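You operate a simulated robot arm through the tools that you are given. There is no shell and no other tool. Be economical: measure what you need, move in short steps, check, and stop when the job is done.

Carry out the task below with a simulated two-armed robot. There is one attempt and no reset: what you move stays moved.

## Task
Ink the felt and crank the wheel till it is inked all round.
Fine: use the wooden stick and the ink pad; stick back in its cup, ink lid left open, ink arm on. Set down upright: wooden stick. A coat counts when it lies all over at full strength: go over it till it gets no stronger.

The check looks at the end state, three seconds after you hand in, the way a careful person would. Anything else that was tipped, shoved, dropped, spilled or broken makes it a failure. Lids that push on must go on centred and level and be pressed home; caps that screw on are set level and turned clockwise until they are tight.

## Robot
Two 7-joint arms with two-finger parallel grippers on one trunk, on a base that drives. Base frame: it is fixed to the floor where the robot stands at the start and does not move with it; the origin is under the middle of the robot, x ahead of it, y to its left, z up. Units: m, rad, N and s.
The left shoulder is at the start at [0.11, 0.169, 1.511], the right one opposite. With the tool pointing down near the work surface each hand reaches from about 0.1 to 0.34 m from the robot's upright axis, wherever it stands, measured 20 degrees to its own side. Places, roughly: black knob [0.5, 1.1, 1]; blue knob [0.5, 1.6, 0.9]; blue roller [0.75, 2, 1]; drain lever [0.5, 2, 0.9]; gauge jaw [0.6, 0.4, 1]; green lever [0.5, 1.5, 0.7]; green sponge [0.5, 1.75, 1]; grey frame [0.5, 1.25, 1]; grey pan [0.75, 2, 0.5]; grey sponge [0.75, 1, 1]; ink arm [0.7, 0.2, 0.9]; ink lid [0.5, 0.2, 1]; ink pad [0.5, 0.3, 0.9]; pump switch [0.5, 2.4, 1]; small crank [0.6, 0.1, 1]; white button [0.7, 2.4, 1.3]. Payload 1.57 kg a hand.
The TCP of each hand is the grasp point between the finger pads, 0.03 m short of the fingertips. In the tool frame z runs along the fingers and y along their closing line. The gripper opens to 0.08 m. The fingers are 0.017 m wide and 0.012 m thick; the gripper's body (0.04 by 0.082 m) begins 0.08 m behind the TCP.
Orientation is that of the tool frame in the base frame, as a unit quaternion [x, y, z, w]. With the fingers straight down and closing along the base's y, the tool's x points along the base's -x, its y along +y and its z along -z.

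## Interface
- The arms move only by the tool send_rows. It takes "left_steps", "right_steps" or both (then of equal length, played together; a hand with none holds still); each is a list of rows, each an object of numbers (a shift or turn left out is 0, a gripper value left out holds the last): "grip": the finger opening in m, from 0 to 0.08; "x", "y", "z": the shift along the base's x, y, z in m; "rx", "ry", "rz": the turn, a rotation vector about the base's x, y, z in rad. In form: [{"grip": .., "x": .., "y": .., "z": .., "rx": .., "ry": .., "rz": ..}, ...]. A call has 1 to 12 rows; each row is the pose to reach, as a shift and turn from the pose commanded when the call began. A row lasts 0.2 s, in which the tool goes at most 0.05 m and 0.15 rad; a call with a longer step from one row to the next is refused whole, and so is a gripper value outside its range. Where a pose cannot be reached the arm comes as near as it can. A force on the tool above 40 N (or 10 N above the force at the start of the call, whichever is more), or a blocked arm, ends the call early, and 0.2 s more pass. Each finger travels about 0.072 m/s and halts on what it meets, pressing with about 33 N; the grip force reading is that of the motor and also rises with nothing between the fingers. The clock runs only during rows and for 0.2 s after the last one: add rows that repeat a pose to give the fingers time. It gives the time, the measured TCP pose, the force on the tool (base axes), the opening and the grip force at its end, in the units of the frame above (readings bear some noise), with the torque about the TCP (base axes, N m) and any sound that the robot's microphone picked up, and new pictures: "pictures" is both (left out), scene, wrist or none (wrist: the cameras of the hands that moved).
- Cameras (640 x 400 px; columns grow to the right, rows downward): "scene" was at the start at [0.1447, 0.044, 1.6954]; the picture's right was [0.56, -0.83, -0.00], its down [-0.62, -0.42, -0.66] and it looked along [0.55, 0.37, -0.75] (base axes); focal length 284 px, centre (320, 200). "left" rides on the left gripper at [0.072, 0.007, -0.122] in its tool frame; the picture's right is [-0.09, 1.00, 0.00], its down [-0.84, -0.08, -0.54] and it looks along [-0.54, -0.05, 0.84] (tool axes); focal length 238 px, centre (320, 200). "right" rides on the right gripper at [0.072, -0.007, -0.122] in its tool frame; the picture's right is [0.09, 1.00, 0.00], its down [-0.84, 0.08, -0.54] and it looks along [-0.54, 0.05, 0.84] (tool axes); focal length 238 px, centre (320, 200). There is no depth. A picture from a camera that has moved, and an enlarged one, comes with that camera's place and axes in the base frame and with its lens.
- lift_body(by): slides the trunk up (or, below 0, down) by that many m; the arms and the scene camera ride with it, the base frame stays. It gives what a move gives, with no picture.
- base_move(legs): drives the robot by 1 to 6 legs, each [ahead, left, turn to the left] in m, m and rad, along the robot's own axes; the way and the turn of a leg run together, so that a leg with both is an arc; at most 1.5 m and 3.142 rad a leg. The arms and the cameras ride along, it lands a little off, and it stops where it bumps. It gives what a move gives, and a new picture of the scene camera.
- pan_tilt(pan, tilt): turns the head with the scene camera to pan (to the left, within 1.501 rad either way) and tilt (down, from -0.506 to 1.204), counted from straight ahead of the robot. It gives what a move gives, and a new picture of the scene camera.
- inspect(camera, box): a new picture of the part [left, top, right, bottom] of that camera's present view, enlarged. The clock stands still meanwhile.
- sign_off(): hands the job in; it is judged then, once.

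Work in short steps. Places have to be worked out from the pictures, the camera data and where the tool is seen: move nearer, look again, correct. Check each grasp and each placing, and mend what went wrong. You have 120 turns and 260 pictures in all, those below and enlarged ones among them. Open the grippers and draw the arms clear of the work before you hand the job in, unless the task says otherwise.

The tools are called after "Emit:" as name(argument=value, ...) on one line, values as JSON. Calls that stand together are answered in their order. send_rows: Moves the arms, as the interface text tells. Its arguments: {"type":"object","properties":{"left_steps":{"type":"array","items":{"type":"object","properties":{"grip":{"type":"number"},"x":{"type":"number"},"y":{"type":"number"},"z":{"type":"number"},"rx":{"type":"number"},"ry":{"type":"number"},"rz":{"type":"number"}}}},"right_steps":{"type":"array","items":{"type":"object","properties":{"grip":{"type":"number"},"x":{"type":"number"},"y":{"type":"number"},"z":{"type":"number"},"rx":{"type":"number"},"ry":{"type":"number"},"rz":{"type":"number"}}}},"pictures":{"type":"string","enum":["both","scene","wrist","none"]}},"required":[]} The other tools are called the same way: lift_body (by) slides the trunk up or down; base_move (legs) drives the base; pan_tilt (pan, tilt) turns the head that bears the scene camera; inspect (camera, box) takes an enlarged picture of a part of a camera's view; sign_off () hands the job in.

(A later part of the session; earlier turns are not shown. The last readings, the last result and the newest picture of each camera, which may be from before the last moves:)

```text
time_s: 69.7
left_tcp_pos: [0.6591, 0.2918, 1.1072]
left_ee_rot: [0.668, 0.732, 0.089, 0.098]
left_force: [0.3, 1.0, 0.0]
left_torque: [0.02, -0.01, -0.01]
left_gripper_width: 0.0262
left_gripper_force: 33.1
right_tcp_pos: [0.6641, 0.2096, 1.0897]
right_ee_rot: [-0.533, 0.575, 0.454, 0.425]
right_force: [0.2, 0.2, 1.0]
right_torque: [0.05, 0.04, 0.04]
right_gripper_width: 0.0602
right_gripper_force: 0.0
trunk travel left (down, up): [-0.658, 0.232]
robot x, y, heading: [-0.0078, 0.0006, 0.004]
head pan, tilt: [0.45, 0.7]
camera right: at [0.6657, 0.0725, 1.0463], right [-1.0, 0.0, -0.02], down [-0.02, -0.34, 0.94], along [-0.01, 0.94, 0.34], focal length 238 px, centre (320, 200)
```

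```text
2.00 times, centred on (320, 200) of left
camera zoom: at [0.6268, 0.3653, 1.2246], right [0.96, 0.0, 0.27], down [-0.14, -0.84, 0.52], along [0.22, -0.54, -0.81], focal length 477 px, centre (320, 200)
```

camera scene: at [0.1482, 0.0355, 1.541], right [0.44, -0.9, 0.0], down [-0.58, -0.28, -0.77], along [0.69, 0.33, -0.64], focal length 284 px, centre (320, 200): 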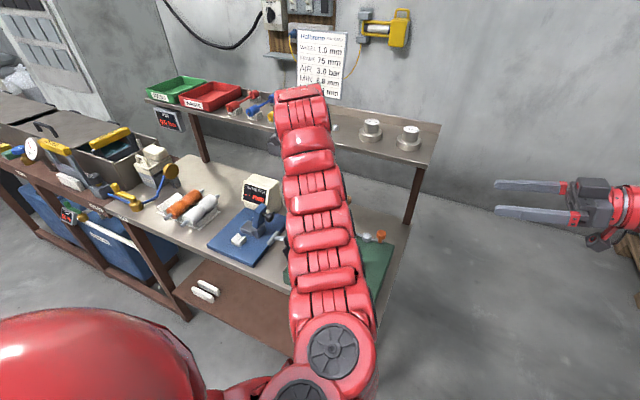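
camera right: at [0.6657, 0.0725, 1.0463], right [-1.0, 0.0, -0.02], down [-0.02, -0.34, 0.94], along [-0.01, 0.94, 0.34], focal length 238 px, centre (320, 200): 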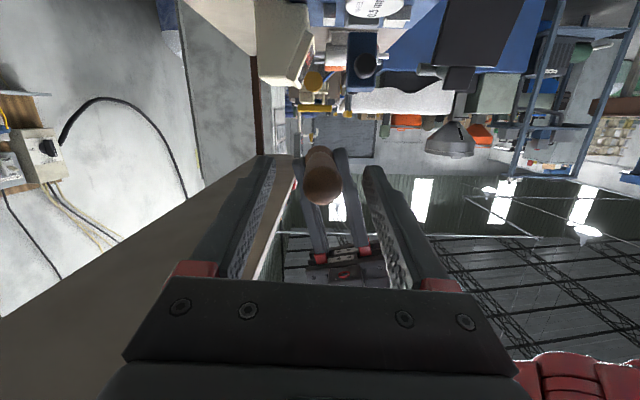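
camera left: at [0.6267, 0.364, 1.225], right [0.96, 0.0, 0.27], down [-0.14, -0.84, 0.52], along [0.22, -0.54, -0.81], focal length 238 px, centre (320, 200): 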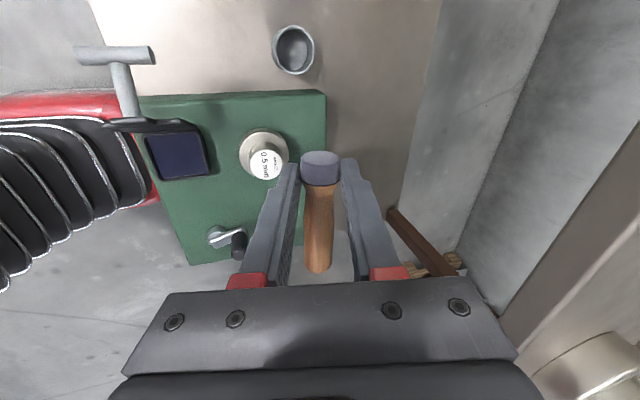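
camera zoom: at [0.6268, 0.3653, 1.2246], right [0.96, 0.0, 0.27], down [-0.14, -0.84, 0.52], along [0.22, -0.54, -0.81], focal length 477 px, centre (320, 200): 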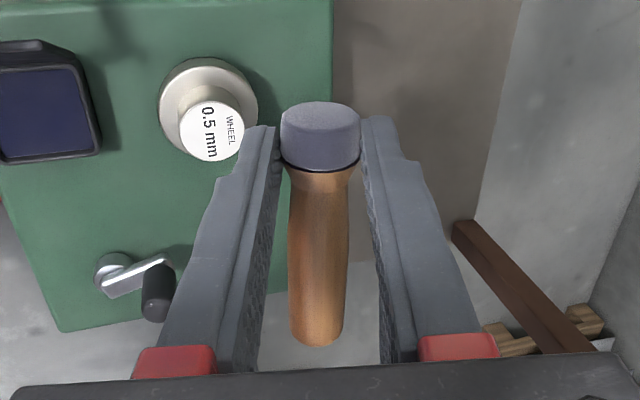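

Handle spans y 0.203–0.30 at (0.663, z 1.085). Advance 2 cm more and close the right gripper.

Emit:
send_rows(right_steps=[{"y": 0.012, "z": -0.002}, {"y": 0.022, "z": -0.003}, {"y": 0.022, "z": -0.003, "grip": 0.0}, {"y": 0.022, "z": -0.003}, {"y": 0.022, "z": -0.003}, {"y": 0.022, "z": -0.003}], pictures="wrist")

Emit:
inspect(camera="left", box=[200, 100, 440, 300])

```text
time_s: 71.1
left_tcp_pos: [0.6581, 0.2915, 1.1083]
left_ee_rot: [0.667, 0.732, 0.09, 0.1]
left_force: [5.1, 2.2, -1.4]
left_torque: [0.17, -0.08, 0.21]
left_gripper_width: 0.026
left_gripper_force: 33.0
right_tcp_pos: [0.664, 0.2299, 1.0836]
right_ee_rot: [-0.533, 0.573, 0.456, 0.424]
right_force: [-5.2, -2.4, -0.4]
right_torque: [-0.09, -0.02, 0.11]
right_gripper_width: 0.0218
right_gripper_force: 33.1
trunk travel left (down, up): [-0.658, 0.232]
robot x, y, heading: [-0.0088, 0.002, -0.001]
head pan, tilt: [0.45, 0.7]
camera right: at [0.6653, 0.0942, 1.0419], right [-1.0, 0.0, -0.02], down [-0.02, -0.34, 0.94], along [-0.01, 0.94, 0.34], focal length 238 px, centre (320, 200)
```

right: 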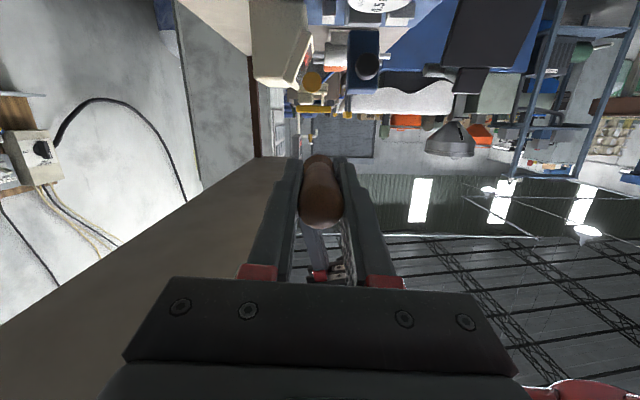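

```text
2.00 times, centred on (320, 200) of left
camera zoom: at [0.6267, 0.365, 1.2249], right [0.96, 0.0, 0.27], down [-0.14, -0.84, 0.52], along [0.22, -0.54, -0.81], focal length 477 px, centre (320, 200)
```

zoom: 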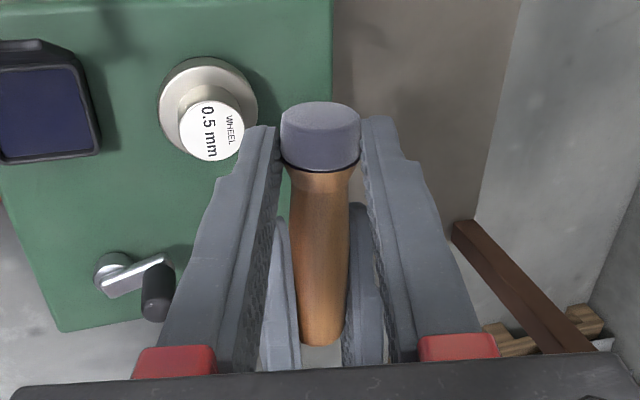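

Both hands hold it; the right has the handle squarely. Open the left and raise it clear.

Emit:
send_rows(left_steps=[{"grip": 0.06}, {"grip": 0.06}, {"grip": 0.06}, {"z": 0.03, "x": -0.01}, {"z": 0.06, "x": -0.02}, {"z": 0.06, "x": -0.02, "y": 0.04}, {"z": 0.06, "x": -0.02, "y": 0.08}], pictures="wrist")

Emit:
inspect(camera="right", box=[200, 100, 440, 300])

```text
time_s: 72.7
left_tcp_pos: [0.6469, 0.3758, 1.1525]
left_ee_rot: [0.668, 0.732, 0.09, 0.1]
left_force: [-0.9, -0.2, 0.3]
left_torque: [-0.01, -0.05, -0.01]
left_gripper_width: 0.0598
left_gripper_force: 0.1
left hand out of reach, approached as far as the arm can: row 5, 6, 7
right_tcp_pos: [0.6644, 0.2308, 1.0858]
right_ee_rot: [-0.533, 0.574, 0.455, 0.424]
right_force: [-1.3, 0.5, 0.0]
right_torque: [-0.01, 0.01, 0.02]
right_gripper_width: 0.0218
right_gripper_force: 33.0
trunk travel left (down, up): [-0.658, 0.232]
robot x, y, heading: [-0.0087, -0.0042, -0.0]
head pan, tilt: [0.45, 0.7]
camera left: at [0.6152, 0.4493, 1.2692], right [0.96, 0.0, 0.27], down [-0.15, -0.84, 0.52], along [0.22, -0.54, -0.81], focal length 238 px, centre (320, 200)
```

left: 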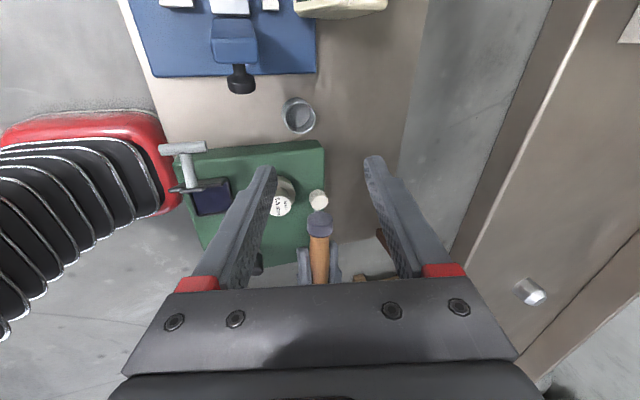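

```text
2.00 times, centred on (320, 200) of right
camera zoom: at [0.6653, 0.0941, 1.042], right [-1.0, 0.0, -0.02], down [-0.02, -0.34, 0.94], along [-0.01, 0.94, 0.34], focal length 477 px, centre (320, 200)
```

zoom: 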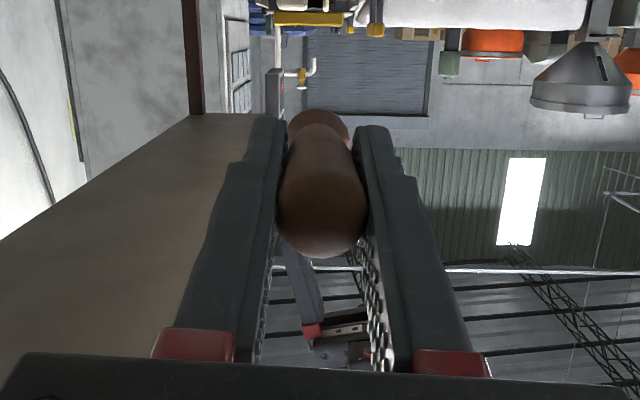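

The stick is well held by the right hand, roughly in line with its fingers. Tilt the right hand down so that the tip points down-forward, rising a little; the left hand retreats to the left.

Emit:
send_rows(right_steps=[{"rx": -0.13, "z": 0.01}, {"rx": -0.26, "z": 0.02}, {"rx": -0.39, "z": 0.03}, {"rx": -0.52, "z": 0.04}, {"rx": -0.65, "z": 0.05}, {"rx": -0.78, "z": 0.05}, {"rx": -0.9, "z": 0.05}], left_steps=[{"y": 0.02}, {"y": 0.05}, {"y": 0.08}, {"y": 0.11}, {"y": 0.14}, {"y": 0.17}, {"y": 0.2}], pictures="both")

```text
time_s: 74.3
left_tcp_pos: [0.6462, 0.5196, 1.1518]
left_ee_rot: [0.667, 0.733, 0.09, 0.101]
left_force: [0.1, 0.1, 0.5]
left_torque: [-0.04, 0.0, 0.01]
left_gripper_width: 0.0599
left_gripper_force: 0.0
left hand out of reach, approached as far as the arm can: row 6, 7
right_tcp_pos: [0.646, 0.2233, 1.1149]
right_ee_rot: [-0.66, 0.71, 0.18, 0.169]
right_force: [-0.6, 0.2, -0.3]
right_torque: [-0.05, 0.0, 0.0]
right_gripper_width: 0.0221
right_gripper_force: 32.9
right hand out of reach, approached as far as the arm can: row 6, 7
trunk travel left (down, up): [-0.658, 0.232]
robot x, y, heading: [-0.0111, -0.0011, 0.002]
head pan, tilt: [0.45, 0.7]
camera scene: at [0.1463, 0.0396, 1.541], right [0.44, -0.9, 0.0], down [-0.58, -0.28, -0.76], along [0.69, 0.33, -0.64], focal length 284 px, centre (320, 200)
camera right: at [0.6459, 0.0997, 1.188], right [-1.0, -0.02, -0.01], down [-0.02, 0.48, 0.88], along [-0.01, 0.88, -0.48], focal length 238 px, centre (320, 200)
camera left: at [0.6139, 0.5923, 1.2677], right [0.96, 0.0, 0.27], down [-0.14, -0.84, 0.53], along [0.22, -0.54, -0.81], focal length 238 px, centre (320, 200)
```

scene: 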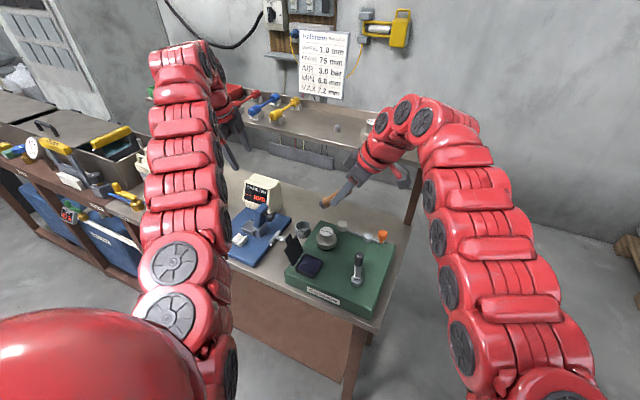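
right: 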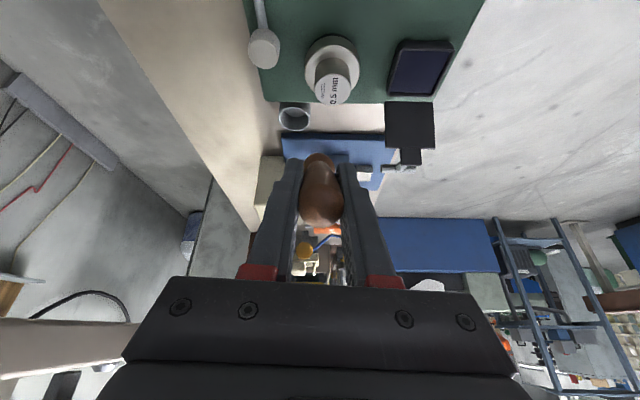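
left: 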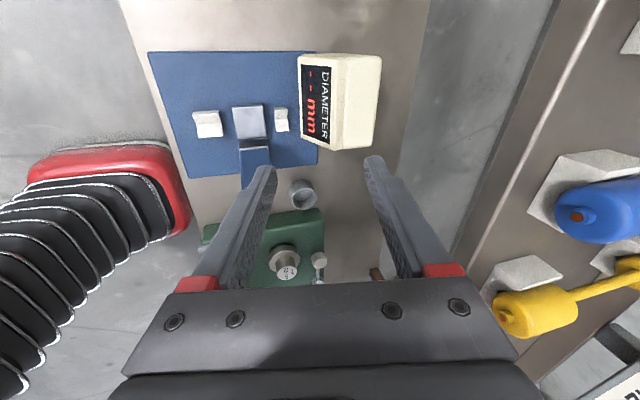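

Everything is intact. Check how the stick sits in the right hand.

Emit:
inspect(camera="scene", box=[270, 140, 420, 310])

```text
2.35 times, centred on (345, 225) of scene
camera zoom: at [0.1463, 0.0396, 1.541], right [0.44, -0.9, 0.0], down [-0.58, -0.28, -0.76], along [0.69, 0.33, -0.64], focal length 668 px, centre (261, 141)
```

zoom: 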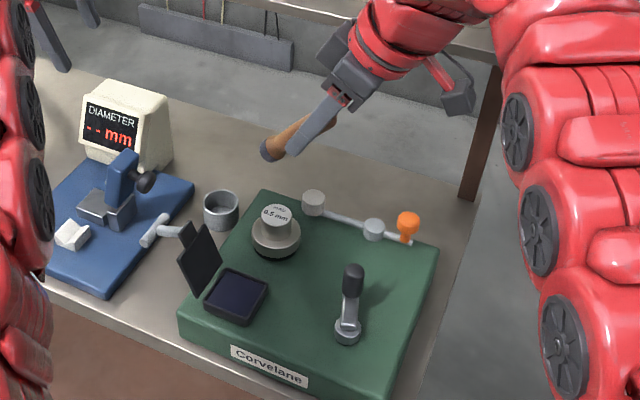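

Good hold. Drive back 0.105 m so the tip comes above the ink pad.

Emit:
base_move(legs=[[-0.105, 0, 0]])

Emit:
send_rows(right_steps=[{"y": -0.012, "z": -0.03}, {"y": -0.014, "z": -0.06}], pictures="none")

Emit:
inspect(camera="scene", box=[270, 120, 420, 270])

Emit:
inspect(camera="right", box=[200, 40, 440, 240])

```text
time_s: 75.5
left_tcp_pos: [0.5428, 0.516, 1.1517]
left_ee_rot: [0.668, 0.732, 0.09, 0.1]
left_force: [-0.3, -0.5, -0.1]
left_torque: [0.02, 0.01, 0.01]
left_gripper_width: 0.0601
left_gripper_force: 0.0
right_tcp_pos: [0.5418, 0.2203, 1.1151]
right_ee_rot: [-0.66, 0.709, 0.181, 0.17]
right_force: [0.2, 0.5, -0.1]
right_torque: [-0.03, 0.02, -0.02]
right_gripper_width: 0.0218
right_gripper_force: 32.5
trunk travel left (down, up): [-0.658, 0.232]
robot x, y, heading: [-0.1113, -0.0003, -0.004]
head pan, tilt: [0.45, 0.7]
camera scene: at [0.0439, 0.0366, 1.5409], right [0.44, -0.9, 0.0], down [-0.58, -0.28, -0.76], along [0.69, 0.33, -0.64], focal length 284 px, centre (320, 200)
```

scene: 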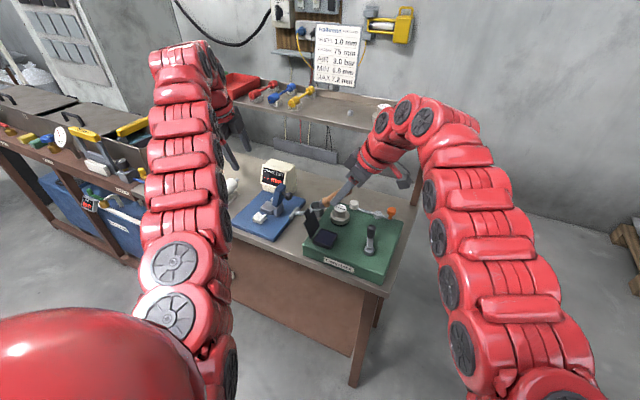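

```text
time_s: 76.0
left_tcp_pos: [0.542, 0.5162, 1.151]
left_ee_rot: [0.667, 0.732, 0.09, 0.1]
left_force: [-1.0, 0.1, 0.5]
left_torque: [-0.01, 0.0, 0.03]
left_gripper_width: 0.0603
left_gripper_force: 0.0
right_tcp_pos: [0.5415, 0.2079, 1.0544]
right_ee_rot: [-0.66, 0.709, 0.182, 0.17]
right_force: [0.1, -0.4, -0.8]
right_torque: [-0.04, -0.04, -0.04]
right_gripper_width: 0.022
right_gripper_force: 33.4
trunk travel left (down, up): [-0.658, 0.232]
robot x, y, heading: [-0.1119, -0.0016, 0.005]
head pan, tilt: [0.45, 0.7]
```

```text
2.67 times, centred on (345, 195) of scene
camera zoom: at [0.043, 0.0376, 1.541], right [0.44, -0.9, 0.0], down [-0.58, -0.28, -0.76], along [0.69, 0.33, -0.64], focal length 757 px, centre (253, 213)
```

zoom: 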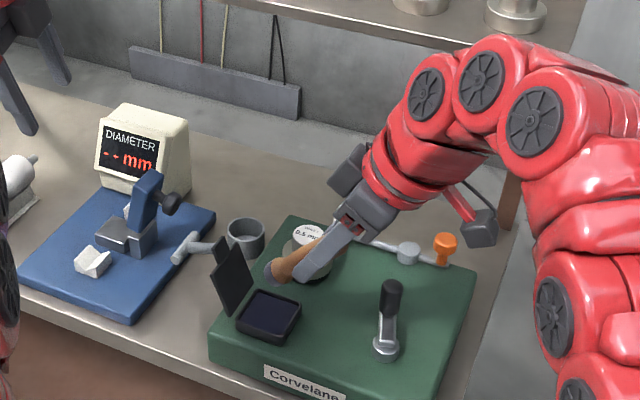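

```text
2.00 times, centred on (320, 140) of right
camera zoom: at [0.5419, 0.0837, 1.1271], right [-1.0, -0.02, -0.01], down [-0.02, 0.48, 0.88], along [-0.01, 0.88, -0.48], focal length 477 px, centre (320, 320)
```

zoom: 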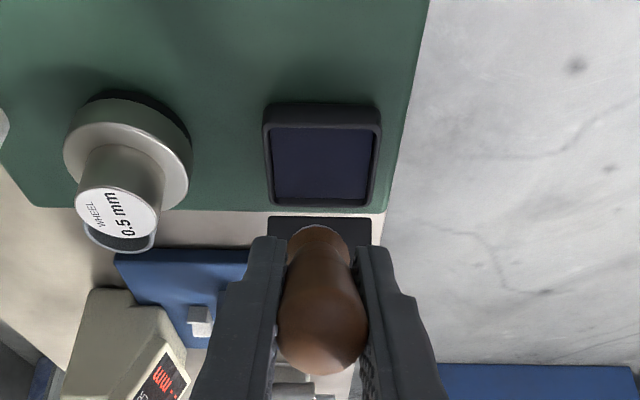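

Make the stick steeper (tilt −0.35), then lower onto the pad.

Emit:
send_rows(right_steps=[{"rx": -0.12, "y": 0.008}, {"rx": -0.24, "y": 0.017}, {"rx": -0.35, "y": 0.025}, {"rx": -0.35, "y": 0.025, "z": -0.02}, {"rx": -0.35, "y": 0.025, "z": -0.035}, {"rx": -0.35, "y": 0.025, "z": -0.045}, {"rx": -0.35, "y": 0.025, "z": -0.053}, {"rx": -0.35, "y": 0.025, "z": -0.06}], pictures="none")

Emit:
inspect(camera="scene", box=[290, 170, 390, 260])

```text
time_s: 77.8
left_tcp_pos: [0.5423, 0.5163, 1.1516]
left_ee_rot: [0.668, 0.732, 0.089, 0.1]
left_force: [0.2, 0.5, -0.3]
left_torque: [-0.04, 0.02, 0.0]
left_gripper_width: 0.0601
left_gripper_force: 0.1
right_tcp_pos: [0.5051, 0.2187, 1.0186]
right_ee_rot: [-0.68, 0.73, 0.054, 0.053]
right_force: [-0.6, -0.6, -0.4]
right_torque: [-0.02, 0.0, -0.01]
right_gripper_width: 0.0219
right_gripper_force: 32.9
right hand out of reach, approached as far as the arm can: row 2, 3, 4, 5, 6, 7, 8
trunk travel left (down, up): [-0.658, 0.232]
robot x, y, heading: [-0.1148, -0.0008, 0.003]
head pan, tilt: [0.45, 0.7]
```

```text
4.44 times, centred on (340, 215) of scene
camera zoom: at [0.0429, 0.0377, 1.541], right [0.44, -0.9, 0.0], down [-0.58, -0.28, -0.76], along [0.69, 0.33, -0.64], focal length 1261 px, centre (231, 133)
```

zoom: 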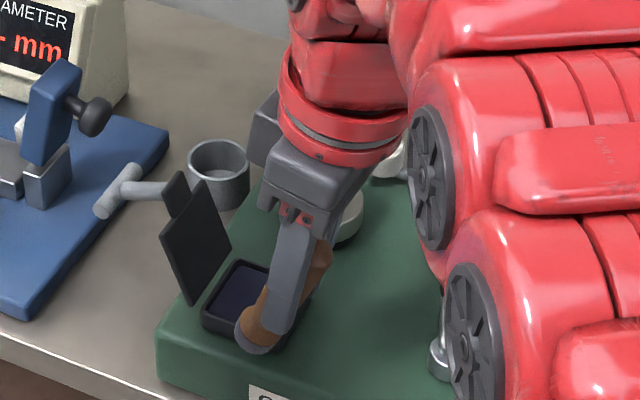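

The right arm is stretched. Raise, shift the base 0.12 m to the left for easier reach, and come back over the pad.

Emit:
send_rows(right_steps=[{"z": 0.04}, {"z": 0.08}, {"z": 0.1, "y": -0.03}, {"z": 0.1, "y": -0.07}, {"z": 0.1, "y": -0.11}], pictures="none")

Emit:
base_move(legs=[[0, 0.12, 0]])

Emit:
send_rows(right_steps=[{"x": 0.015}, {"x": 0.03, "z": -0.02}], pictures="wrist")

```text
time_s: 79.0
left_tcp_pos: [0.5406, 0.5156, 1.1526]
left_ee_rot: [0.668, 0.732, 0.09, 0.099]
left_force: [0.5, -0.3, 0.2]
left_torque: [0.01, -0.03, 0.02]
left_gripper_width: 0.06
left_gripper_force: 0.0
right_tcp_pos: [0.501, 0.1077, 1.1199]
right_ee_rot: [-0.68, 0.729, 0.055, 0.053]
right_force: [0.6, -1.1, -0.6]
right_torque: [0.02, 0.0, -0.01]
right_gripper_width: 0.0219
right_gripper_force: 33.1
right hand out of reach, approached as far as the arm can: row 2
trunk travel left (down, up): [-0.658, 0.232]
robot x, y, heading: [-0.1126, -0.0034, 0.008]
head pan, tilt: [0.45, 0.7]
```

```text
time_s: 80.3
left_tcp_pos: [0.5415, 0.6374, 1.1517]
left_ee_rot: [0.667, 0.733, 0.089, 0.099]
left_force: [0.6, -0.1, -0.6]
left_torque: [0.02, 0.05, 0.02]
left_gripper_width: 0.0599
left_gripper_force: 0.1
right_tcp_pos: [0.5021, 0.2289, 1.1183]
right_ee_rot: [-0.68, 0.729, 0.056, 0.053]
right_force: [-0.5, -0.1, 0.6]
right_torque: [0.01, 0.0, 0.0]
right_gripper_width: 0.0219
right_gripper_force: 32.9
trunk travel left (down, up): [-0.658, 0.232]
robot x, y, heading: [-0.1171, 0.1196, 0.005]
head pan, tilt: [0.45, 0.7]
camera scene: at [0.0433, 0.1572, 1.541], right [0.44, -0.9, 0.0], down [-0.58, -0.28, -0.76], along [0.69, 0.34, -0.64], focal length 284 px, centre (320, 200)
```

scene: 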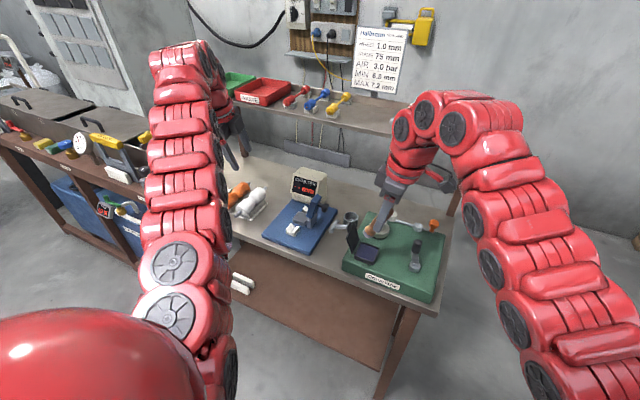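

```text
time_s: 80.9
left_tcp_pos: [0.5427, 0.6386, 1.151]
left_ee_rot: [0.667, 0.733, 0.09, 0.099]
left_force: [-0.1, -0.8, -0.7]
left_torque: [0.0, 0.02, 0.05]
left_gripper_width: 0.0602
left_gripper_force: 0.0
right_tcp_pos: [0.531, 0.2296, 1.0971]
right_ee_rot: [-0.681, 0.728, 0.055, 0.054]
right_force: [-0.5, 0.5, 0.4]
right_torque: [0.02, 0.0, 0.0]
right_gripper_width: 0.0219
right_gripper_force: 33.3
trunk travel left (down, up): [-0.658, 0.232]
robot x, y, heading: [-0.1165, 0.1233, 0.004]
head pan, tilt: [0.45, 0.7]
camera right: at [0.5347, 0.138, 1.2079], right [-1.0, -0.02, -0.01], down [-0.02, 0.75, 0.66], along [-0.01, 0.66, -0.75], focal length 238 px, centre (320, 200)
```

right: 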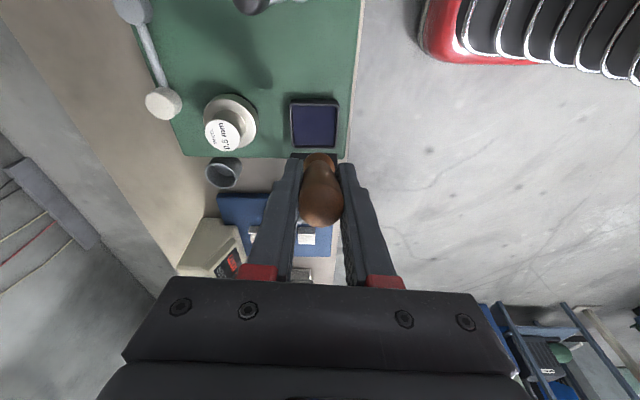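

Reach is fine now; tip ≈ (0.531, 0.256, 1.03), pad centre (0.540, 0.256). Shift +9 mm and lower until contact.

Emit:
send_rows(right_steps=[{"x": 0.005, "z": -0.03}, {"x": 0.009, "z": -0.06}, {"x": 0.009, "z": -0.078}, {"x": 0.009, "z": -0.088}, {"x": 0.009, "z": -0.094}, {"x": 0.009, "z": -0.1}], pictures="none")

Emit:
inspect(camera="right", box=[230, 60, 410, 240])

Emit:
inspect(camera="scene", box=[330, 190, 430, 290])

```text
time_s: 82.3
left_tcp_pos: [0.5392, 0.6359, 1.1533]
left_ee_rot: [0.667, 0.732, 0.091, 0.1]
left_force: [-0.2, 0.7, 0.0]
left_torque: [0.01, -0.04, 0.01]
left_gripper_width: 0.0597
left_gripper_force: 0.1
right_tcp_pos: [0.5389, 0.2289, 1.0022]
right_ee_rot: [-0.679, 0.73, 0.054, 0.056]
right_force: [0.5, -6.0, 24.4]
right_torque: [0.1, -0.06, -0.04]
right_gripper_width: 0.0221
right_gripper_force: 33.2
trunk travel left (down, up): [-0.658, 0.232]
robot x, y, heading: [-0.1127, 0.1195, 0.002]
head pan, tilt: [0.45, 0.7]
```

```text
2.22 times, centred on (320, 150) of right
camera zoom: at [0.5404, 0.1367, 1.1112], right [-1.0, -0.02, -0.01], down [-0.02, 0.75, 0.67], along [-0.01, 0.67, -0.75], focal length 530 px, centre (320, 311)
```

zoom: 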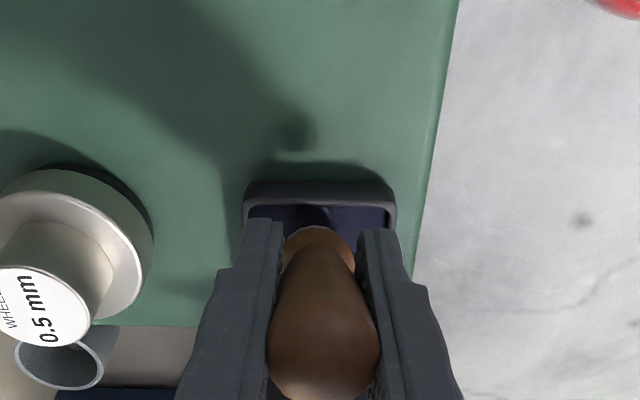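

```text
4.00 times, centred on (380, 240) of scene
camera zoom: at [0.0396, 0.1556, 1.5416], right [0.44, -0.9, 0.0], down [-0.58, -0.28, -0.77], along [0.69, 0.34, -0.64], focal length 1135 px, centre (80, 40)
```

zoom: 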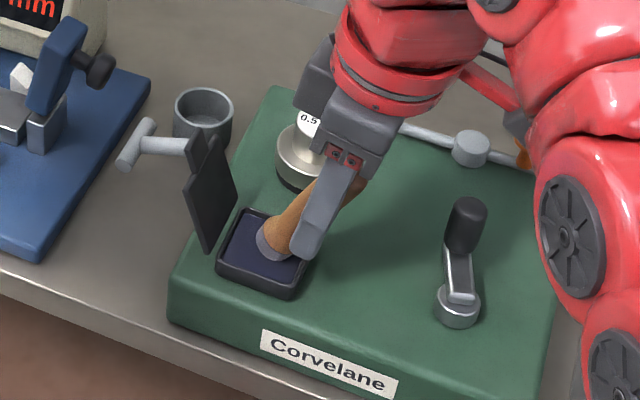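

Contact with the pad. Rub briefly, then raise and lean the hand (ry −0.25) so that its wrist stays clear of the shelf.

Emit:
send_rows(right_steps=[{"x": 0.006, "z": 0.003}, {"x": -0.006, "z": 0.003}, {"z": 0.002}, {"z": 0.002}, {"z": 0.03}, {"z": 0.07}, {"z": 0.1}, {"z": 0.13}, {"z": 0.13, "ry": -0.13}, {"z": 0.13, "ry": -0.25}], pictures="none")

Emit:
base_move(legs=[[0.09, 0, 0]])

Emit:
send_rows(right_steps=[{"x": 0.02, "y": -0.008}, {"x": 0.04, "y": -0.016, "z": -0.02}, {"x": 0.05, "y": -0.022, "z": -0.05}], pictures="wrist")

Emit:
inspect(camera="scene", box=[320, 140, 470, 290])

```text
time_s: 84.5
left_tcp_pos: [0.5409, 0.6406, 1.151]
left_ee_rot: [0.667, 0.733, 0.09, 0.1]
left_force: [0.2, 1.2, 0.3]
left_torque: [-0.01, 0.02, -0.01]
left_gripper_width: 0.0601
left_gripper_force: 0.0
right_tcp_pos: [0.5395, 0.2312, 1.1303]
right_ee_rot: [-0.683, 0.715, -0.03, 0.144]
right_force: [0.0, 0.7, -0.2]
right_torque: [-0.03, 0.01, -0.01]
right_gripper_width: 0.0224
right_gripper_force: 33.0
trunk travel left (down, up): [-0.658, 0.232]
robot x, y, heading: [-0.1136, 0.1228, -0.001]
head pan, tilt: [0.45, 0.7]
```

```text
time_s: 85.6
left_tcp_pos: [0.6308, 0.6373, 1.1518]
left_ee_rot: [0.667, 0.733, 0.089, 0.099]
left_force: [0.4, 0.1, -0.7]
left_torque: [0.02, 0.01, 0.02]
left_gripper_width: 0.06
left_gripper_force: 0.1
right_tcp_pos: [0.6298, 0.2283, 1.1296]
right_ee_rot: [-0.681, 0.717, -0.03, 0.143]
right_force: [0.3, 0.4, -1.1]
right_torque: [0.03, 0.01, 0.03]
right_gripper_width: 0.0226
right_gripper_force: 33.5
trunk travel left (down, up): [-0.658, 0.232]
robot x, y, heading: [-0.024, 0.1191, 0.003]
head pan, tilt: [0.45, 0.7]
camera scene: at [0.1322, 0.1579, 1.5409], right [0.44, -0.9, 0.0], down [-0.58, -0.28, -0.76], along [0.69, 0.33, -0.64], focal length 284 px, centre (320, 200)
```

scene: 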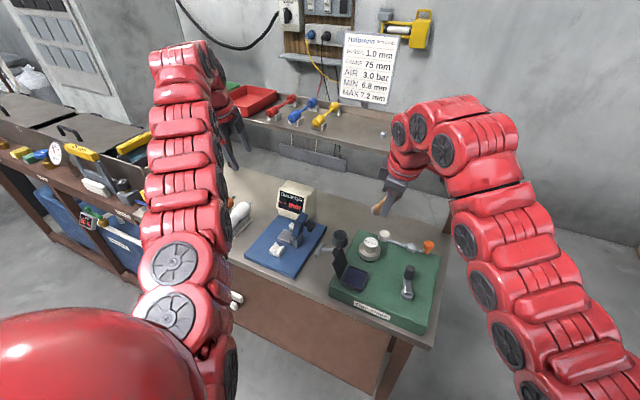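

```text
time_s: 86.4
left_tcp_pos: [0.6318, 0.6379, 1.1519]
left_ee_rot: [0.667, 0.733, 0.09, 0.1]
left_force: [0.4, -1.1, 0.1]
left_torque: [-0.01, -0.02, 0.01]
left_gripper_width: 0.06
left_gripper_force: 0.1
right_tcp_pos: [0.6789, 0.206, 1.0787]
right_ee_rot: [-0.681, 0.717, -0.03, 0.143]
right_force: [1.2, 0.1, -0.6]
right_torque: [0.02, 0.01, -0.05]
right_gripper_width: 0.0222
right_gripper_force: 32.4
trunk travel left (down, up): [-0.658, 0.232]
robot x, y, heading: [-0.0224, 0.1159, -0.0]
head pan, tilt: [0.45, 0.7]
camera right: at [0.654, 0.1153, 1.1861], right [-0.97, -0.02, -0.25], down [-0.18, 0.75, 0.64], along [0.17, 0.66, -0.73], focal length 238 px, centre (320, 200)
```

right: 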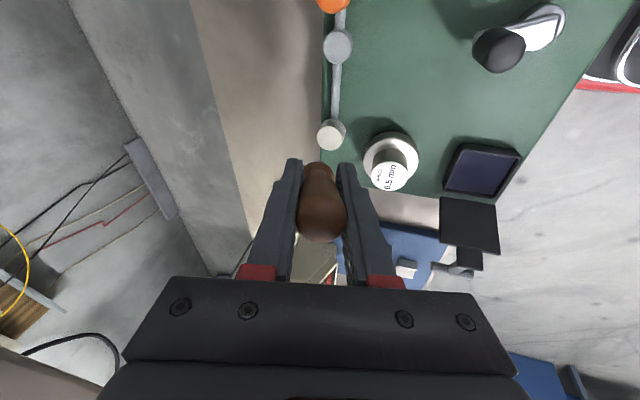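

```text
2.67 times, centred on (395, 215) of scene
camera zoom: at [0.1323, 0.1576, 1.5409], right [0.44, -0.9, 0.0], down [-0.58, -0.28, -0.76], along [0.69, 0.33, -0.64], focal length 757 px, centre (120, 160)
```

zoom: 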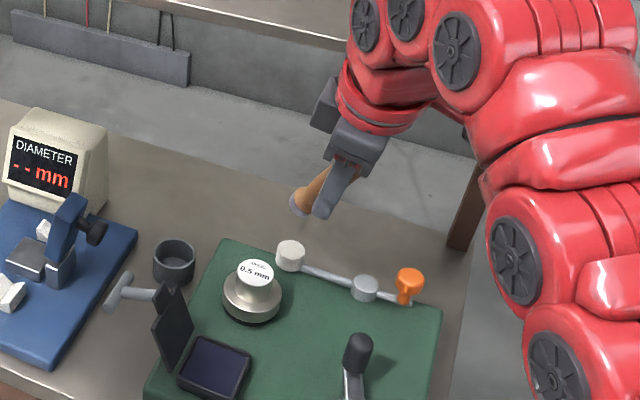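

Tip ≈ (0.695, 0.232, 1.016), felt (0.70, 0.2325, top 0.947). Shift +6 mm in x and lower onto the felt gently.

Emit:
send_rows(right_steps=[{"x": 0.006, "z": -0.025}, {"x": 0.006, "z": -0.045}, {"x": 0.006, "z": -0.055}, {"x": 0.006, "z": -0.061}, {"x": 0.006, "z": -0.066}], pictures="wrist")

Emit:
inspect(camera="scene", box=[340, 170, 460, 270])

```text
time_s: 87.6
left_tcp_pos: [0.6285, 0.6383, 1.1526]
left_ee_rot: [0.667, 0.733, 0.09, 0.099]
left_force: [0.0, -0.1, 0.4]
left_torque: [0.02, -0.01, 0.02]
left_gripper_width: 0.0599
left_gripper_force: 0.0
right_tcp_pos: [0.6848, 0.2061, 1.0168]
right_ee_rot: [-0.681, 0.717, -0.031, 0.146]
right_force: [0.7, 0.0, 17.3]
right_torque: [0.33, -0.15, -0.01]
right_gripper_width: 0.0221
right_gripper_force: 33.2
trunk travel left (down, up): [-0.658, 0.232]
robot x, y, heading: [-0.0267, 0.1187, 0.004]
head pan, tilt: [0.45, 0.7]
camera right: at [0.6584, 0.1159, 1.1236], right [-0.97, -0.02, -0.26], down [-0.19, 0.75, 0.64], along [0.18, 0.66, -0.73], focal length 238 px, centre (320, 200)
```

right: 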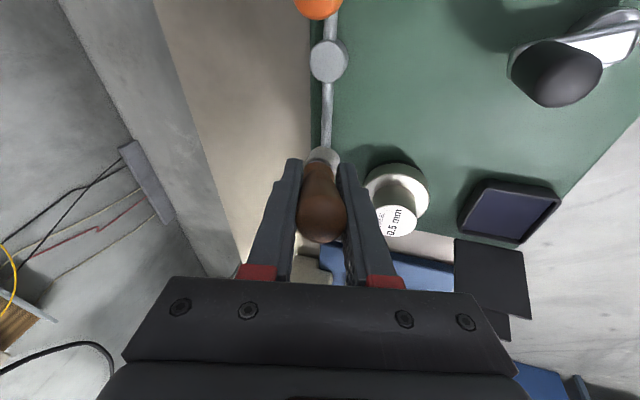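

```text
4.00 times, centred on (400, 220) of scene
camera zoom: at [0.1292, 0.1576, 1.5416], right [0.44, -0.9, 0.0], down [-0.58, -0.28, -0.77], along [0.69, 0.33, -0.64], focal length 1135 px, centre (0, 120)
```

zoom: 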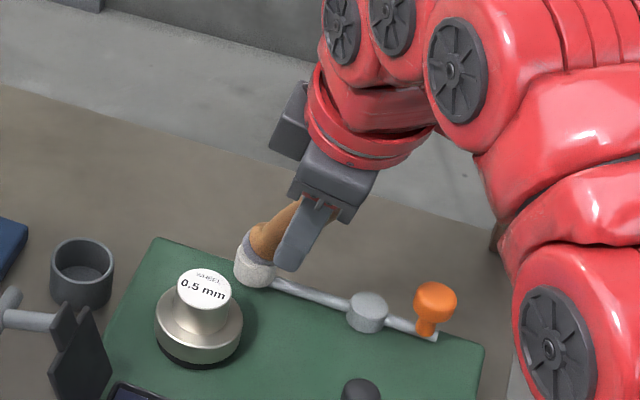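

The tip presses on the felt (17 N). Dwell and dab around it lightly, then lift to see the result.

Emit:
send_rows(right_steps=[{"x": 0.004}, {"x": 0.004}, {"x": -0.005}, {"x": -0.005}, {"y": 0.005}, {"y": 0.005}, {"y": -0.005}, {"y": -0.005}, {"z": 0.025}, {"z": 0.05}], pictures="none")

Emit:
inspect(camera="scene", box=[340, 170, 460, 270])

Emit:
inspect(camera="right", box=[260, 60, 440, 220])

```text
time_s: 89.8
left_tcp_pos: [0.6296, 0.6373, 1.1509]
left_ee_rot: [0.667, 0.733, 0.09, 0.1]
left_force: [1.1, -0.6, 0.3]
left_torque: [0.02, -0.05, -0.05]
left_gripper_width: 0.0601
left_gripper_force: 0.0
right_tcp_pos: [0.6827, 0.2058, 1.0627]
right_ee_rot: [-0.682, 0.717, -0.03, 0.142]
right_force: [-0.3, -0.6, -0.5]
right_torque: [-0.02, -0.01, -0.02]
right_gripper_width: 0.0224
right_gripper_force: 32.7
trunk travel left (down, up): [-0.658, 0.232]
robot x, y, heading: [-0.0237, 0.1226, -0.001]
head pan, tilt: [0.45, 0.7]
```

```text
4.00 times, centred on (400, 220) of scene
camera zoom: at [0.131, 0.1578, 1.5409], right [0.44, -0.9, 0.0], down [-0.58, -0.28, -0.77], along [0.69, 0.33, -0.64], focal length 1135 px, centre (0, 120)
```

zoom: 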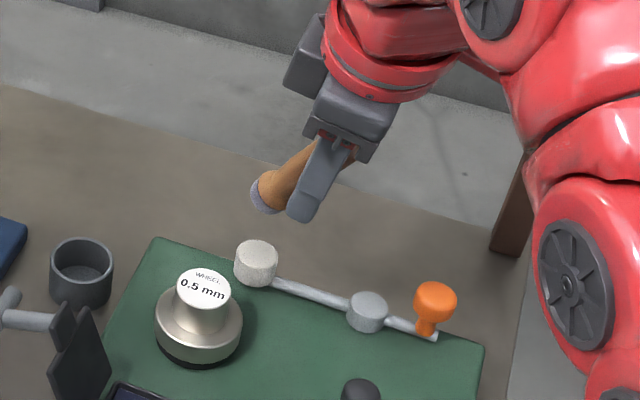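

```text
2.50 times, centred on (350, 140) of right
camera zoom: at [0.6587, 0.115, 1.1703], right [-0.97, -0.02, -0.25], down [-0.18, 0.75, 0.64], along [0.17, 0.66, -0.73], focal length 596 px, centre (245, 350)
```

zoom: 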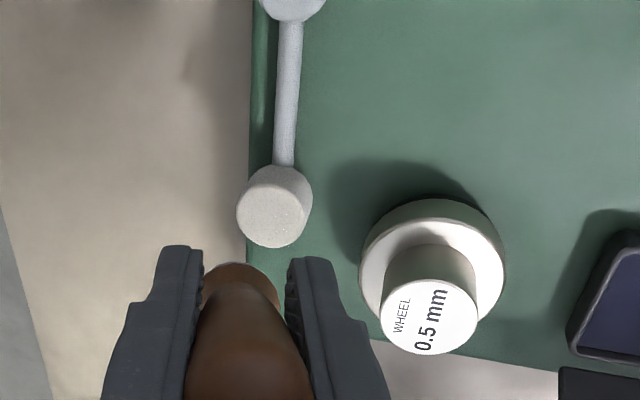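

The felt looks still pale. Zoom in on felt and stick tip.

Emit:
inspect(camera="scene", box=[388, 200, 428, 250])

```text
8.00 times, centred on (408, 225) of scene
camera zoom: at [0.131, 0.1578, 1.5409], right [0.44, -0.9, 0.0], down [-0.58, -0.28, -0.77], along [0.69, 0.33, -0.64], focal length 2270 px, centre (-384, 0)
```

zoom: 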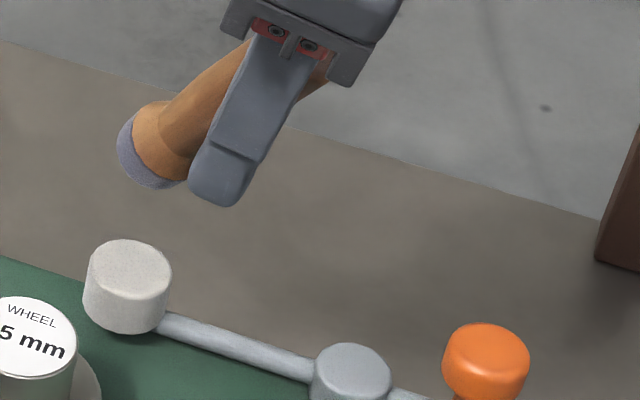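

The tip is inked but the stick now stands at ~50°, so only its edge touched. Try turning the hand so that the stick is vertical (rx −0.6).

Emit:
send_rows(right_steps=[{"rx": -0.13, "z": 0.02}, {"rx": -0.26, "z": 0.03, "y": 0.01}, {"rx": -0.39, "z": 0.03, "y": 0.02}, {"rx": -0.5, "z": 0.03, "y": 0.03}, {"rx": -0.6, "z": 0.03, "y": 0.035}], pictures="wrist")

Emit:
inspect(camera="scene", box=[360, 160, 460, 260])

```text
time_s: 91.0
left_tcp_pos: [0.6306, 0.6369, 1.1512]
left_ee_rot: [0.667, 0.733, 0.09, 0.1]
left_force: [0.3, 0.5, -0.4]
left_torque: [0.0, -0.04, 0.0]
left_gripper_width: 0.0599
left_gripper_force: 0.0
right_tcp_pos: [0.6561, 0.2312, 1.0953]
right_ee_rot: [-0.696, 0.698, -0.167, 0.008]
right_force: [0.3, 0.2, -0.8]
right_torque: [0.0, 0.0, 0.0]
right_gripper_width: 0.0222
right_gripper_force: 32.9
right hand out of reach, approached as far as the arm can: row 2, 3, 4, 5
trunk travel left (down, up): [-0.658, 0.232]
robot x, y, heading: [-0.0246, 0.1222, 0.004]
head pan, tilt: [0.45, 0.7]
camera right: at [0.63, 0.1875, 1.227], right [-0.97, -0.11, -0.22], down [-0.18, 0.93, 0.31], along [0.17, 0.34, -0.92], focal length 238 px, centre (320, 200)
```

right: 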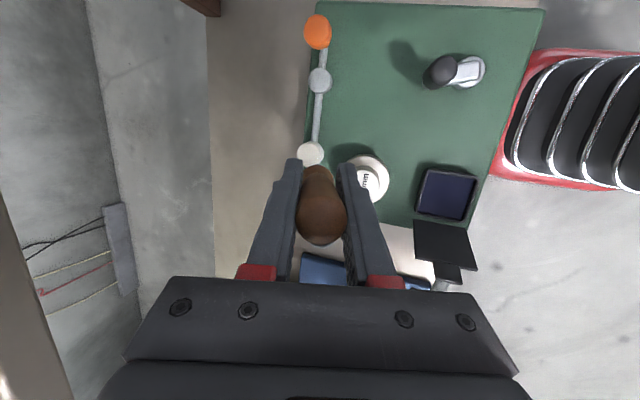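

```text
4.00 times, centred on (410, 210) of scene
camera zoom: at [0.1325, 0.1575, 1.5409], right [0.44, -0.9, 0.0], down [-0.58, -0.28, -0.76], along [0.69, 0.33, -0.64], focal length 1135 px, centre (-40, 160)
```

zoom: 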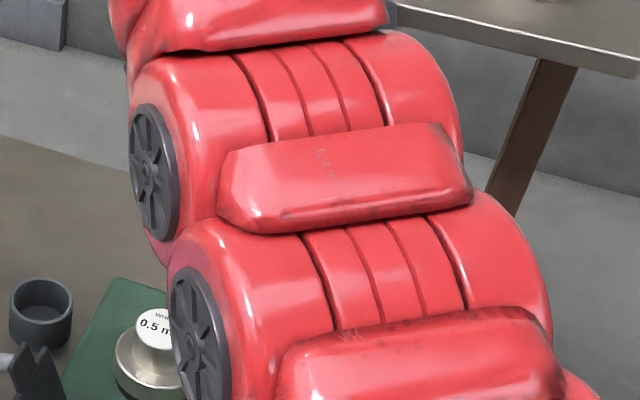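

Orientation reached, x limited. Shift the base 0.1 m to the left to gain reach, then move over the felt.

Emit:
base_move(legs=[[0.015, 0.11, 0]])

Emit:
send_rows(right_steps=[{"y": -0.04}, {"y": -0.08, "x": 0.01}, {"y": -0.115, "x": 0.02}], pictures="wrist")

Emit:
inspect(camera="scene", box=[360, 140, 500, 260])

```text
time_s: 92.2
left_tcp_pos: [0.6457, 0.7465, 1.1505]
left_ee_rot: [0.667, 0.733, 0.09, 0.099]
left_force: [0.8, -0.7, 0.2]
left_torque: [-0.01, 0.01, -0.01]
left_gripper_width: 0.0601
left_gripper_force: 0.0
right_tcp_pos: [0.6706, 0.3404, 1.0947]
right_ee_rot: [-0.696, 0.698, -0.167, 0.009]
right_force: [-0.9, -0.3, -0.9]
right_torque: [-0.02, -0.03, 0.02]
right_gripper_width: 0.0223
right_gripper_force: 32.8
trunk travel left (down, up): [-0.658, 0.232]
robot x, y, heading: [-0.0096, 0.227, 0.0]
head pan, tilt: [0.45, 0.7]
camera scene: at [0.1465, 0.2659, 1.541], right [0.44, -0.9, 0.0], down [-0.58, -0.28, -0.76], along [0.69, 0.33, -0.64], focal length 284 px, centre (320, 200)
```

scene: 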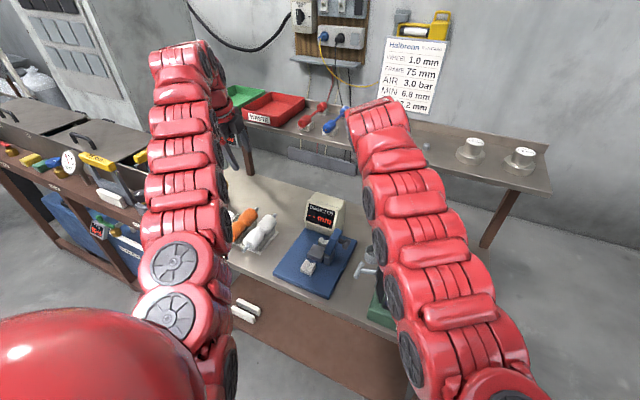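

```text
time_s: 93.0
left_tcp_pos: [0.6455, 0.7455, 1.1514]
left_ee_rot: [0.667, 0.733, 0.09, 0.1]
left_force: [0.9, -0.2, -0.4]
left_torque: [0.0, 0.01, 0.07]
left_gripper_width: 0.0601
left_gripper_force: 0.0
right_tcp_pos: [0.6892, 0.2261, 1.0945]
right_ee_rot: [-0.697, 0.697, -0.167, 0.009]
right_force: [-0.5, -0.5, -0.3]
right_torque: [-0.01, 0.02, -0.02]
right_gripper_width: 0.0227
right_gripper_force: 33.0
trunk travel left (down, up): [-0.658, 0.232]
robot x, y, heading: [-0.009, 0.2244, 0.001]
head pan, tilt: [0.45, 0.7]
camera right: at [0.6641, 0.1808, 1.2271], right [-0.97, -0.12, -0.22], down [-0.18, 0.93, 0.31], along [0.17, 0.34, -0.92], focal length 238 px, centre (320, 200)
```

right: 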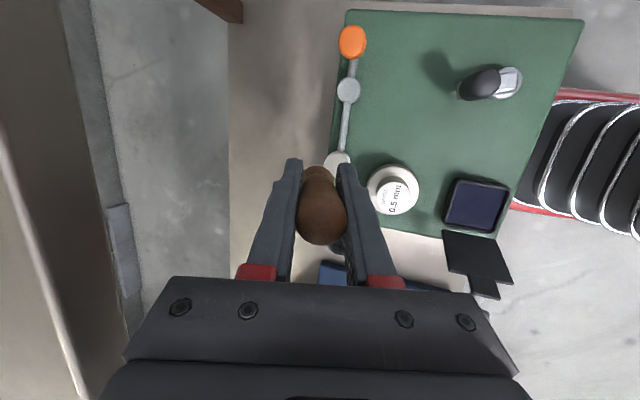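

```text
3.33 times, centred on (430, 200) of scene
camera zoom: at [0.147, 0.2649, 1.5409], right [0.44, -0.9, 0.0], down [-0.58, -0.28, -0.76], along [0.69, 0.34, -0.64], focal length 946 px, centre (-47, 200)
```

zoom: 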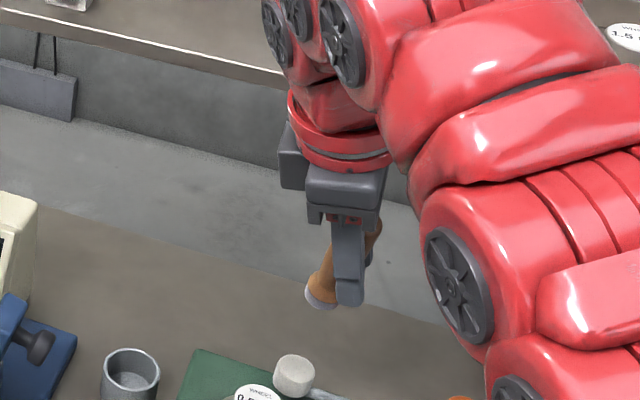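

Stick is now near vertical above the felt. Lower gently until contact and rub.

Emit:
send_rows(right_steps=[{"x": -0.002, "y": -0.003, "z": -0.03}, {"x": -0.002, "y": -0.003, "z": -0.055}, {"x": -0.002, "y": -0.003, "z": -0.067}, {"x": -0.002, "y": -0.003, "z": -0.074}, {"x": -0.002, "y": -0.003, "z": -0.08}, {"x": -0.002, "y": -0.003, "z": -0.086}], pictures="none")

Emit:
inspect(camera="scene", box=[380, 180, 480, 280])

```text
time_s: 94.4
left_tcp_pos: [0.6426, 0.7464, 1.1522]
left_ee_rot: [0.667, 0.733, 0.09, 0.099]
left_force: [0.1, -1.1, -0.4]
left_torque: [0.0, 0.04, -0.02]
left_gripper_width: 0.06
left_gripper_force: 0.0
right_tcp_pos: [0.6854, 0.2206, 1.0129]
right_ee_rot: [-0.696, 0.698, -0.17, 0.011]
right_force: [-3.8, -1.5, 24.3]
right_torque: [0.11, 0.07, 0.02]
right_gripper_width: 0.0228
right_gripper_force: 32.7
trunk travel left (down, up): [-0.658, 0.232]
robot x, y, heading: [-0.0096, 0.2285, 0.002]
head pan, tilt: [0.45, 0.7]
```

```text
4.00 times, centred on (430, 230) of scene
camera zoom: at [0.1434, 0.2657, 1.5415], right [0.44, -0.9, 0.0], down [-0.58, -0.28, -0.77], along [0.69, 0.33, -0.64], focal length 1135 px, centre (-120, 80)
```

zoom: 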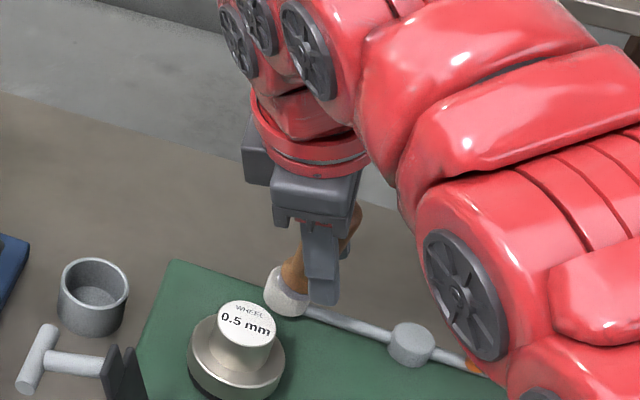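

In contact (24 N). Dwell with small circular rubs, then lift and look.

Emit:
send_rows(right_steps=[{"z": 0.002}, {"x": 0.005, "z": 0.002}, {"x": 0.005, "z": 0.002}, {"x": -0.005, "z": 0.002}, {"x": -0.005, "z": 0.002}, {"y": 0.005, "z": 0.002}, {"y": 0.005, "z": 0.002}, {"y": -0.005, "z": 0.002}, {"y": -0.005, "z": 0.002}, {"z": 0.002}, {"z": 0.03}, {"z": 0.06}], pictures="none")

Emit:
inspect(camera="scene", box=[390, 190, 460, 270])

```text
time_s: 97.0
left_tcp_pos: [0.6446, 0.7451, 1.1512]
left_ee_rot: [0.666, 0.734, 0.09, 0.1]
left_force: [0.5, -0.5, -0.4]
left_torque: [-0.02, -0.02, -0.01]
left_gripper_width: 0.0598
left_gripper_force: 0.1
right_tcp_pos: [0.6859, 0.2228, 1.0685]
right_ee_rot: [-0.696, 0.698, -0.168, 0.008]
right_force: [0.0, 0.3, -0.8]
right_torque: [-0.03, -0.01, -0.03]
right_gripper_width: 0.0223
right_gripper_force: 32.8
trunk travel left (down, up): [-0.658, 0.232]
robot x, y, heading: [-0.0107, 0.2277, 0.005]
head pan, tilt: [0.45, 0.7]
```

```text
5.00 times, centred on (425, 230) of scene
camera zoom: at [0.1461, 0.266, 1.541], right [0.44, -0.9, 0.0], down [-0.58, -0.28, -0.77], along [0.69, 0.33, -0.64], focal length 1419 px, centre (-205, 50)
```

zoom: 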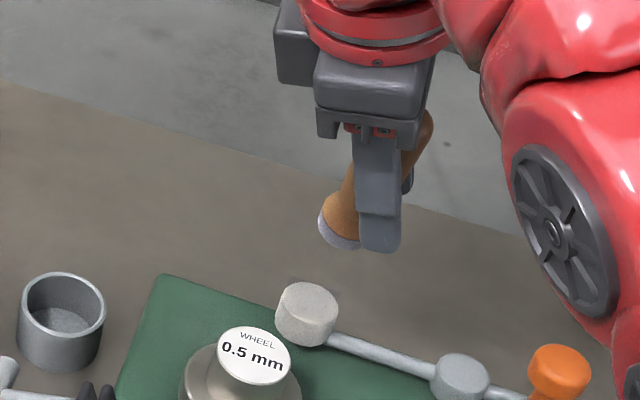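

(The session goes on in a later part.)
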